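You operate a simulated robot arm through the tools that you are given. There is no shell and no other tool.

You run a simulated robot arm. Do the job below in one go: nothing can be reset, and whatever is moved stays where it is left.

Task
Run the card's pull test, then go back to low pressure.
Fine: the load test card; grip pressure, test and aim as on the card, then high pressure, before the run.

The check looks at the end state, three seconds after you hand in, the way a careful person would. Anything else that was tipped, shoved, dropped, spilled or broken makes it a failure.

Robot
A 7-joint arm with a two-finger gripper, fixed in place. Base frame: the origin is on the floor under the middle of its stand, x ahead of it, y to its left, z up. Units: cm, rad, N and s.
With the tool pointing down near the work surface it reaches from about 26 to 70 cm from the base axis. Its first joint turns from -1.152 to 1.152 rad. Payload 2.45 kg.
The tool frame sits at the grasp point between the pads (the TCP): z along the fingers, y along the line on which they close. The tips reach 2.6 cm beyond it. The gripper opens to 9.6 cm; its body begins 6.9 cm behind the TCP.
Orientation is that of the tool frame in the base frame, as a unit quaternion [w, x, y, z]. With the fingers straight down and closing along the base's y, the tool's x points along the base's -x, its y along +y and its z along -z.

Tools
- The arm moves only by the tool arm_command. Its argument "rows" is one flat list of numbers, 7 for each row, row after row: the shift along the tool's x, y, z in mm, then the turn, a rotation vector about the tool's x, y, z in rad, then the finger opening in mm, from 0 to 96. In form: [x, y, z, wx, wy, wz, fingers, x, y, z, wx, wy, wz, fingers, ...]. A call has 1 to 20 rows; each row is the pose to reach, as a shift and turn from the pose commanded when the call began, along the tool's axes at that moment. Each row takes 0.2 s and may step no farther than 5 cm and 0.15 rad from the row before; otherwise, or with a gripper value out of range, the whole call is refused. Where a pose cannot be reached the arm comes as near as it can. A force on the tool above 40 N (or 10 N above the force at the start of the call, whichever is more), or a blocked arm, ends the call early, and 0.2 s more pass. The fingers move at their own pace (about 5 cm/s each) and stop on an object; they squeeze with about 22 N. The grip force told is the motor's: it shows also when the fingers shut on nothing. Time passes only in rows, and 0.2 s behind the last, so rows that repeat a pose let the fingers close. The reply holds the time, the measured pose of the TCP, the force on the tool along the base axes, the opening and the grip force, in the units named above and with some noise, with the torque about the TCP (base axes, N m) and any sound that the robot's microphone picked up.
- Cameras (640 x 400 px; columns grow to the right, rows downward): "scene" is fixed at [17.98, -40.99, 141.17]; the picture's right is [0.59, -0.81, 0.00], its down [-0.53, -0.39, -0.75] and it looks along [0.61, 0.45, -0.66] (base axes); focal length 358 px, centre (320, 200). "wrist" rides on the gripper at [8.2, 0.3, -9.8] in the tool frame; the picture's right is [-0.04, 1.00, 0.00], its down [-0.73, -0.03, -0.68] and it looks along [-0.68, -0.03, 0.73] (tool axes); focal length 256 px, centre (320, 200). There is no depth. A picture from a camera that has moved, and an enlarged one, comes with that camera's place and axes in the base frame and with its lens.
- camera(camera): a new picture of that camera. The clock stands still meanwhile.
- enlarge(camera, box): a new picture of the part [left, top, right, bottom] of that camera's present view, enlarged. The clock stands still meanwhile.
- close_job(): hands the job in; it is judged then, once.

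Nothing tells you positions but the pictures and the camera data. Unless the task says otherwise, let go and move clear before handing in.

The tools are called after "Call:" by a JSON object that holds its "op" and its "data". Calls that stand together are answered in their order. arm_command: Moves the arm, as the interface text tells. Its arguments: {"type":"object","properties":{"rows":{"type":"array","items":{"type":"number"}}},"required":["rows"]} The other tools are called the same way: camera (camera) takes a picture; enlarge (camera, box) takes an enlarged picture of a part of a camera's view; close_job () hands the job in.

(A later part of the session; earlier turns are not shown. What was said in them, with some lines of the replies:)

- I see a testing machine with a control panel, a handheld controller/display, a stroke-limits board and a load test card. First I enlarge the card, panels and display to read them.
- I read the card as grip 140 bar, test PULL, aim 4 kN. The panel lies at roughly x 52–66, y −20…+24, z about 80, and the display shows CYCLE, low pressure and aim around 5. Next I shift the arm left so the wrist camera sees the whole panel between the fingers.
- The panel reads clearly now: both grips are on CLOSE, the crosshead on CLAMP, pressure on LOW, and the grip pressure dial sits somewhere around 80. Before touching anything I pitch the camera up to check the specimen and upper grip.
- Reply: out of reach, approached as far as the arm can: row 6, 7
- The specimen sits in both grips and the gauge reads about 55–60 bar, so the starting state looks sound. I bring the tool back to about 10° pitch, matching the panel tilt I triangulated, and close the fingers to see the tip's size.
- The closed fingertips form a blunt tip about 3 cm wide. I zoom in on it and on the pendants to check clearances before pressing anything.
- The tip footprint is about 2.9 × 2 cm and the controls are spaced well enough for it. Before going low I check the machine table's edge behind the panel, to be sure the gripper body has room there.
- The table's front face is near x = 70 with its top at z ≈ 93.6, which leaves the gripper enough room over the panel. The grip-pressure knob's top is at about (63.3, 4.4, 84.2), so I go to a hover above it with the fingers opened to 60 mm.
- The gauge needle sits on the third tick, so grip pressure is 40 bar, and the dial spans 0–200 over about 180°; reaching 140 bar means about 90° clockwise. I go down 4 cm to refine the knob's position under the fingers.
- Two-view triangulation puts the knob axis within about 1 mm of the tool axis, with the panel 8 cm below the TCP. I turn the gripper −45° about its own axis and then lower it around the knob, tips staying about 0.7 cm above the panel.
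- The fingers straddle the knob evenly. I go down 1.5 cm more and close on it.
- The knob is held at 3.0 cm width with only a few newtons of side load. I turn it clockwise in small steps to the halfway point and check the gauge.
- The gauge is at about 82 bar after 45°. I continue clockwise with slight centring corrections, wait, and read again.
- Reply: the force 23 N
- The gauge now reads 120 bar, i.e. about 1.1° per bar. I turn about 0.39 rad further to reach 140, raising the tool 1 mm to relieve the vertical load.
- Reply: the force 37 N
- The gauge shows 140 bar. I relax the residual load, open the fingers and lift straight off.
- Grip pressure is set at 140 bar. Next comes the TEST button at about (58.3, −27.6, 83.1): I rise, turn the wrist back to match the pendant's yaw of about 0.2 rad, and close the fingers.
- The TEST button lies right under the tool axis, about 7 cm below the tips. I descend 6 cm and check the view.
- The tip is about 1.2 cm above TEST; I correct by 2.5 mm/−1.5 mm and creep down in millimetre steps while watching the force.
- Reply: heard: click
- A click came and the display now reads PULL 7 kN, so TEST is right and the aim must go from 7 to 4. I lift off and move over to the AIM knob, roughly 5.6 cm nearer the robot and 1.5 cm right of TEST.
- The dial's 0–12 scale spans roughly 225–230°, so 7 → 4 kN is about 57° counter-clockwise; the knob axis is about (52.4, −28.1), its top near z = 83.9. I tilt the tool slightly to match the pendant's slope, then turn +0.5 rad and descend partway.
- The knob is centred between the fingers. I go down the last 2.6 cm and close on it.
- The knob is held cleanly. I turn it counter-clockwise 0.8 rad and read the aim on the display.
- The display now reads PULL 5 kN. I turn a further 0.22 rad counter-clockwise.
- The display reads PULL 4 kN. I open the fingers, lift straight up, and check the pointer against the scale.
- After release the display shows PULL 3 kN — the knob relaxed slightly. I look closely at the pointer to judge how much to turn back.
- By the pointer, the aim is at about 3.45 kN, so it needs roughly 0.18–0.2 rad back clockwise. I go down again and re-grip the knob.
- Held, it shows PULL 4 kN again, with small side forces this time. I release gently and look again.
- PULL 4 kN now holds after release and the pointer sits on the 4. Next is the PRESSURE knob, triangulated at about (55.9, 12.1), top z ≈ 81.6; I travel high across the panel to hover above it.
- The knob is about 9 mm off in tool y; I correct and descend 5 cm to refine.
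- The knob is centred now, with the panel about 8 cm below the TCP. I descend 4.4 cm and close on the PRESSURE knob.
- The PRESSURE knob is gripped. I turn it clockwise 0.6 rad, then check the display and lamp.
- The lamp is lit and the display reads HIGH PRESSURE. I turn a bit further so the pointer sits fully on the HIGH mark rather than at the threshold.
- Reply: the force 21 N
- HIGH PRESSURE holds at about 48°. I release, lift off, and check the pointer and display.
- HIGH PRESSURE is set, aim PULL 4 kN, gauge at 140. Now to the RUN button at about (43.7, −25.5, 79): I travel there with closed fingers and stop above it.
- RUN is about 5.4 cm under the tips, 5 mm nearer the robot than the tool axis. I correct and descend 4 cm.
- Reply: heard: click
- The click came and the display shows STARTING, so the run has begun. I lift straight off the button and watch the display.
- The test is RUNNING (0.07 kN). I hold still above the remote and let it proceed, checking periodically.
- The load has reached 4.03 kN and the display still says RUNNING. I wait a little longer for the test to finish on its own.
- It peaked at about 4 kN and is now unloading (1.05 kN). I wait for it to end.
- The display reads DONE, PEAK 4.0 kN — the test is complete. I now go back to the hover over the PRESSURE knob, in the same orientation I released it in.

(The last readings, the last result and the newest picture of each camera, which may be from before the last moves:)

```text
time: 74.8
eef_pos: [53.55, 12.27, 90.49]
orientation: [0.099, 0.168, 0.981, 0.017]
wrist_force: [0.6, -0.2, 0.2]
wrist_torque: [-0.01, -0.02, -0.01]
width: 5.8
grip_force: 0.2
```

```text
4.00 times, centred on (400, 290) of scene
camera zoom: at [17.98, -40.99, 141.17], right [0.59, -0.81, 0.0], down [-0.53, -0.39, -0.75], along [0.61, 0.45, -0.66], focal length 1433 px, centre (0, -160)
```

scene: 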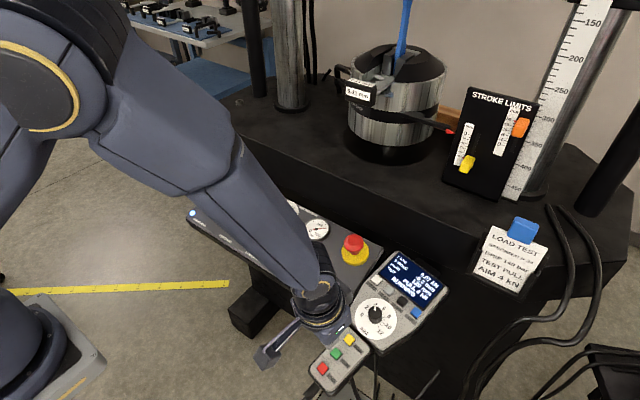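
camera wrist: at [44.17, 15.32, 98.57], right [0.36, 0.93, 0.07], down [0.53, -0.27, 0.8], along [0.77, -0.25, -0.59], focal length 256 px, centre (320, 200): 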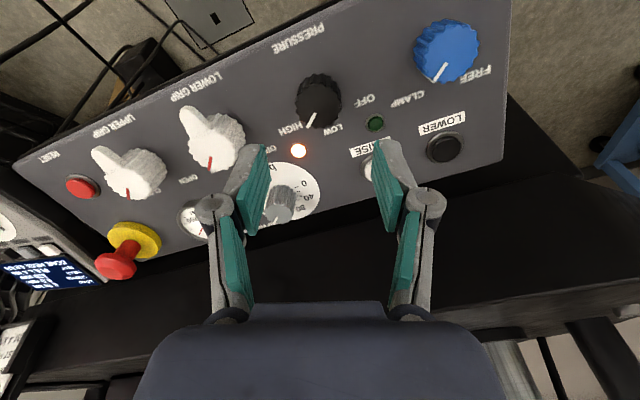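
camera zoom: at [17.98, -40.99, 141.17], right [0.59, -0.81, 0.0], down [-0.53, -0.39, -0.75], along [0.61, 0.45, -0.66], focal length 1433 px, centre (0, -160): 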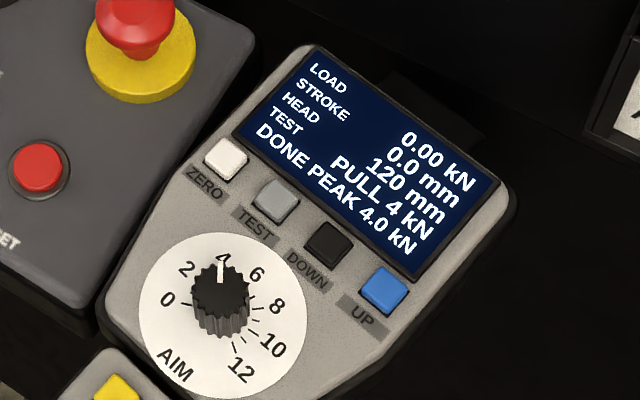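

The knob is just where it was, with my pose about 2 mm off; I correct that while descending and close on it.

Call:
{"op": "arm_command", "data": {"rows": [0.3, -2, 30, 0, 0, 0, 58, 0.3, -2, 60, 0, 0, 0, 58, 0.3, -2, 80, 0, 0, 0, 58, 0.3, -2, 91, 0, 0, 0, 58, 0.3, -2, 91, 0, 0, 0, 45, 0.3, -2, 91, 0, 0, 0, 32, 0.3, -2, 91, 0, 0, 0, 28, 0.3, -2, 91, 0, 0, 0, 28]}}

Call:
{"op": "camera", "data": {"camera": "wrist"}}

Call:
{"op": "enlarge", "data": {"camera": "scene", "box": [190, 170, 290, 260]}}

```text
time: 76.6
eef_pos: [55.58, 12.26, 81.55]
orientation: [0.1, 0.168, 0.981, 0.017]
wrist_force: [2.2, 2.4, -6.2]
wrist_torque: [0.14, -0.19, 0.04]
width: 3.52
grip_force: 44.7
```

```text
taken
camera wrist: at [46.07, 15.19, 89.68], right [0.36, 0.93, 0.07], down [0.53, -0.27, 0.8], along [0.77, -0.25, -0.59], focal length 256 px, centre (320, 200)
```

wrist: 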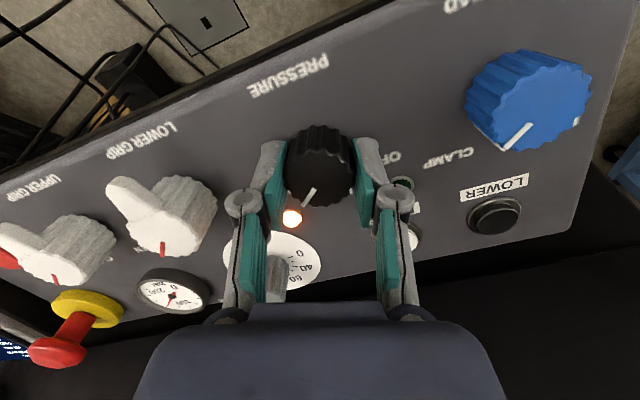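

```text
4.44 times, centred on (240, 215) of scene
camera zoom: at [17.99, -40.98, 141.17], right [0.59, -0.81, 0.0], down [-0.53, -0.39, -0.75], along [0.61, 0.45, -0.66], focal length 1592 px, centre (676, 133)
```

zoom: 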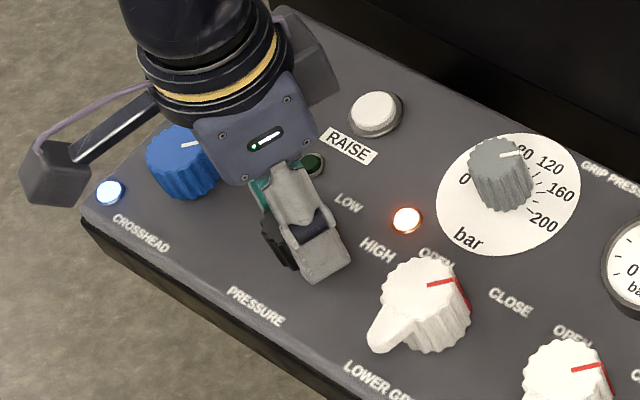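

Gripped at 3.5 cm. I turn it back counter-clockwise by about the same angle, stopping at 0.8 rad so as not to approach OFF.

Call:
{"op": "arm_command", "data": {"rows": [0, 0, 0, 0, 0, -0.1, 28, 0, 0, 0, 0, 0, -0.2, 28, 0, 0, 0, 0, 0, -0.3, 28, 0, 0, 0, 0, 0, -0.4, 28, 0, 0, 0, 0, 0, -0.5, 28, 0, 0, 0, 0, 0, -0.6, 28, 0, 0, 0, 0, 0, -0.7, 28, 0, 0, 0, 0, 0, -0.78, 28, 0, 0, 0, 0, 0, -0.78, 28]}}

Call:
{"op": "enlarge", "data": {"camera": "wrist", "box": [220, 40, 420, 240]}}

Call:
{"op": "enlarge", "data": {"camera": "scene", "box": [350, 240, 450, 340]}}

Call:
{"op": "enlarge", "data": {"camera": "scene", "box": [190, 170, 290, 260]}}

```text
time: 78.6
eef_pos: [55.42, 12.25, 81.54]
orientation: [0.101, -0.219, 0.97, -0.022]
wrist_force: [4.0, 15.1, 26.9]
wrist_torque: [-0.14, 0.04, -0.01]
width: 3.53
grip_force: 44.4
```

```text
2.00 times, centred on (320, 140) of wrist
camera zoom: at [46.06, 9.02, 89.59], right [-0.38, 0.92, -0.08], down [0.52, 0.29, 0.8], along [0.76, 0.27, -0.59], focal length 512 px, centre (320, 320)
```

zoom: 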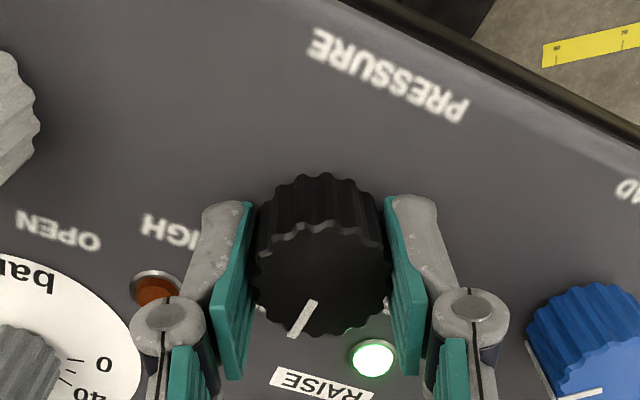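

```text
4.00 times, centred on (400, 290) of scene
camera zoom: at [17.94, -40.96, 141.18], right [0.59, -0.81, 0.0], down [-0.53, -0.39, -0.75], along [0.61, 0.45, -0.66], focal length 1433 px, centre (0, -160)
```

zoom: 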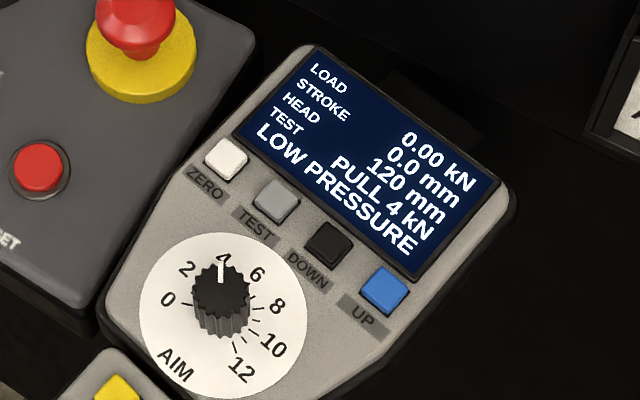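

```text
4.44 times, centred on (240, 215) of scene
camera zoom: at [17.94, -40.96, 141.18], right [0.59, -0.81, 0.0], down [-0.53, -0.39, -0.75], along [0.61, 0.45, -0.66], focal length 1592 px, centre (676, 133)
```

zoom: 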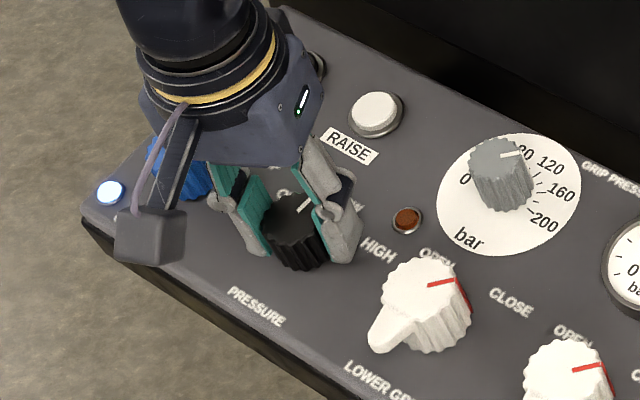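

LOW PRESSURE is back and the green lamp is lit. I relieve the load, release, and lift well clear.

Call:
{"op": "arm_command", "data": {"rows": [0, 0.2, -0.5, 0, 0, 0, 28, 0, 0.2, -0.5, 0, 0, 0, 36, 0, 0.2, -0.5, 0, 0, 0, 48, 0, 0.2, -0.5, 0, 0, 0, 58, 0, 0.2, -0.5, 0, 0, 0, 58, 0, 0.2, -15, 0, 0, 0, 58, 0, 0.2, -50, 0, 0, 0, 58, 0, 0.2, -95, 0, 0, 0, 58, 0, 0.2, -140, 0, 0, 0, 58, 0, 0.2, -140, 0, 0, 0, 58]}}

Call:
{"op": "camera", "data": {"camera": "wrist"}}

Call:
{"op": "enlarge", "data": {"camera": "wrist", "box": [240, 30, 400, 190]}}

Call:
{"op": "enlarge", "data": {"camera": "scene", "box": [350, 240, 450, 340]}}

Call:
{"op": "enlarge", "data": {"camera": "scene", "box": [190, 170, 350, 270]}}

```text
time: 80.8
eef_pos: [52.5, 12.05, 94.91]
orientation: [0.097, -0.217, 0.971, -0.023]
wrist_force: [-0.5, 0.5, 0.0]
wrist_torque: [0.01, 0.01, 0.0]
width: 5.81
grip_force: 0.0
```

```text
taken
camera wrist: at [43.08, 8.74, 103.14], right [-0.38, 0.92, -0.08], down [0.53, 0.29, 0.8], along [0.76, 0.26, -0.59], focal length 256 px, centre (320, 200)
```

wrist: 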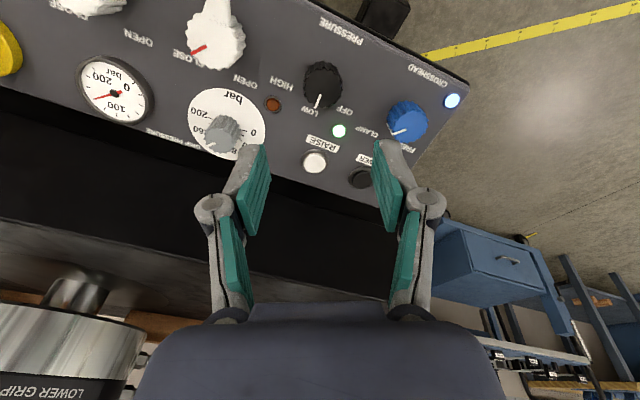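

```text
2.50 times, centred on (320, 110) of wrist
camera zoom: at [43.08, 8.74, 103.14], right [-0.38, 0.92, -0.08], down [0.53, 0.29, 0.8], along [0.76, 0.26, -0.59], focal length 640 px, centre (320, 425)
```

zoom: 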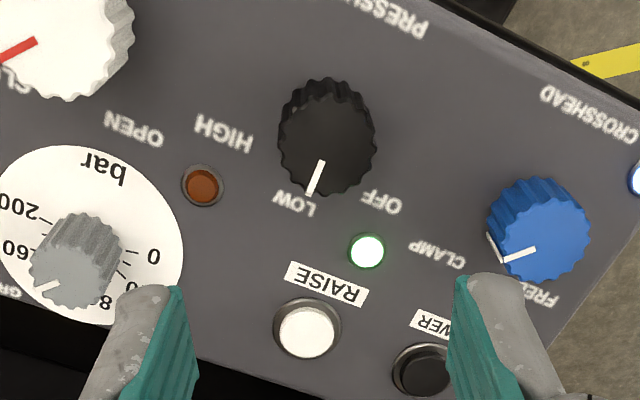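

```text
4.00 times, centred on (400, 290) of scene
camera zoom: at [17.98, -40.99, 141.17], right [0.59, -0.81, 0.0], down [-0.53, -0.39, -0.75], along [0.61, 0.45, -0.66], focal length 1433 px, centre (0, -160)
```

zoom: 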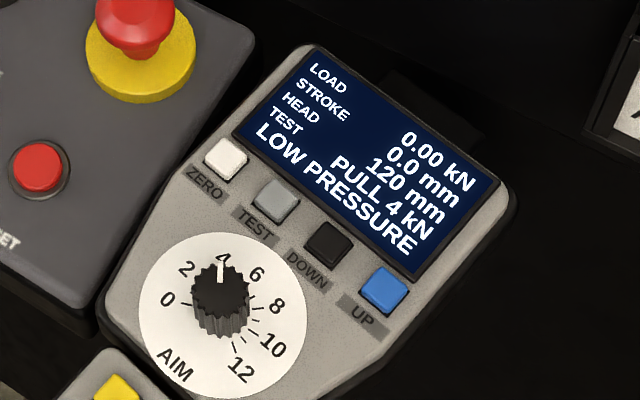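

```text
4.00 times, centred on (270, 220) of scene
camera zoom: at [17.98, -40.99, 141.17], right [0.59, -0.81, 0.0], down [-0.53, -0.39, -0.75], along [0.61, 0.45, -0.66], focal length 1433 px, centre (520, 120)
```

zoom: 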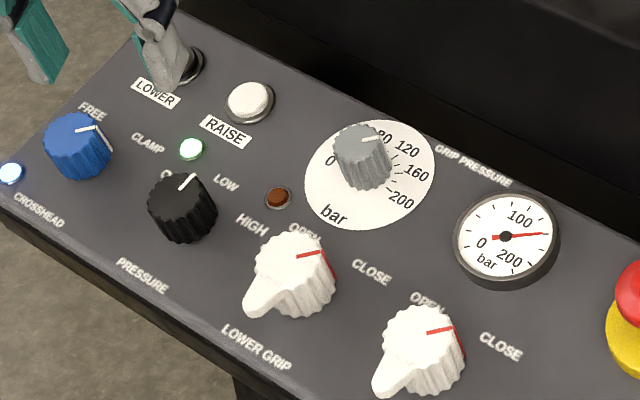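

The pressure pointer is on LOW, the green lamp is lit, the display reads LOW PRESSURE with 0.00 kN, and the grips, clamp and limits look unchanged. I back the arm away from the panel and take a last look.

Call:
{"op": "arm_command", "data": {"rows": [20, 0, -40, 0, 0, 0, 58, 50, 0, -70, 0, 0, 0, 58, 90, 0, -90, 0, 0, 0, 58, 120, 0, -100, 0, 0, 0, 58, 120, 0, -100, 0, 0, 0, 58]}}

Call:
{"op": "camera", "data": {"camera": "scene"}}

Call:
{"op": "enlarge", "data": {"camera": "scene", "box": [180, 170, 460, 400]}}

Call:
{"op": "camera", "data": {"camera": "wrist"}}

```text
time: 82.0
eef_pos: [39.8, 6.9, 102.48]
orientation: [0.098, -0.217, 0.971, -0.023]
wrist_force: [-0.7, -0.1, -0.1]
wrist_torque: [0.0, -0.01, 0.01]
width: 5.81
grip_force: 0.0
```

```text
taken
```

scene: 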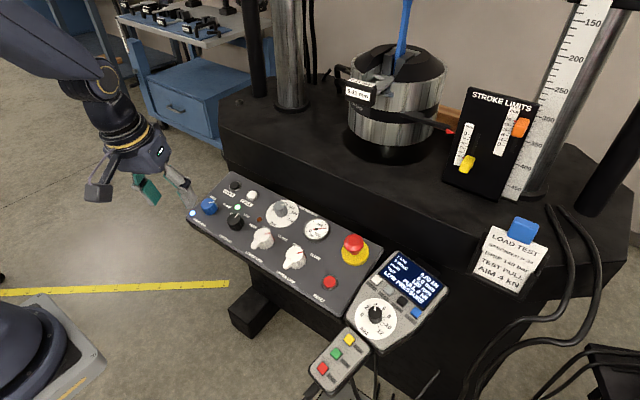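

```text
1.74 times, centred on (320, 285) of scene
camera zoom: at [17.97, -40.99, 141.17], right [0.59, -0.81, 0.0], down [-0.53, -0.39, -0.75], along [0.61, 0.45, -0.66], focal length 623 px, centre (320, 52)
```

zoom: 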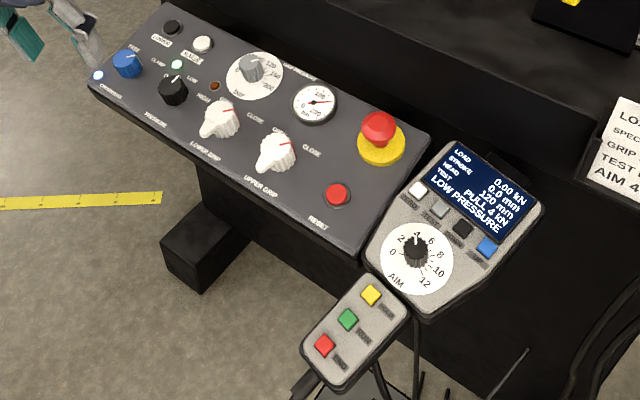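

```text
taken
camera wrist: at [30.5, 3.75, 110.67], right [-0.38, 0.92, -0.08], down [0.53, 0.29, 0.8], along [0.76, 0.26, -0.59], focal length 256 px, centre (320, 200)
```

wrist: 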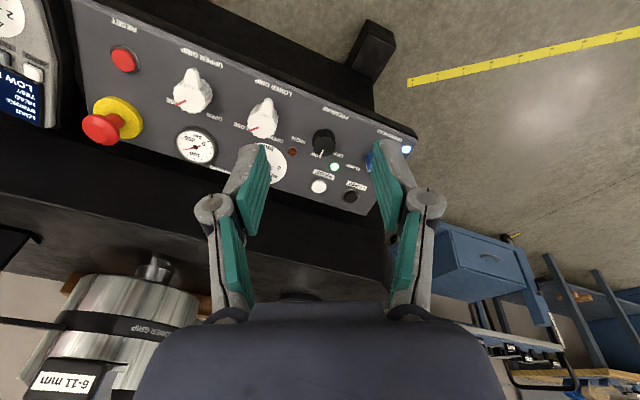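

Everything is in order: the pull test finished with a 4.0 kN peak, grip pressure is 140 bar, pressure is back to LOW, and the arm is clear with nothing disturbed. I hand the job in.

Call:
{"op": "close_job", "data": {}}

```text
The job is handed in.
```

The card's pull test ran to the end and the machine is back on low pressure. The display showed DONE with a peak of 4.0 kN before I switched the pressure back.

| Setting | State at hand-in |
|---|---|
| Grip pressure | 140 bar on the gauge (it started at 40) |
| Test | PULL (it started on CYCLE) |
| Aim | 4 kN (it started at 7) |
| Pressure | LOW, with the green lamp lit |
| Load and stroke | 0.00 kN and 0.0 mm |

Grip pressure, test and aim were set first, then high pressure, then RUN.

While I was setting the aim, the knob slipped to 3 kN when I let go. I gripped it again and set it back to 4 kN before switching to high pressure. It stayed at 4 through the run.

The grips stayed closed and the crosshead clamped. In the last pictures the stroke limits and everything else looked undisturbed, and the arm is clear of the panel.
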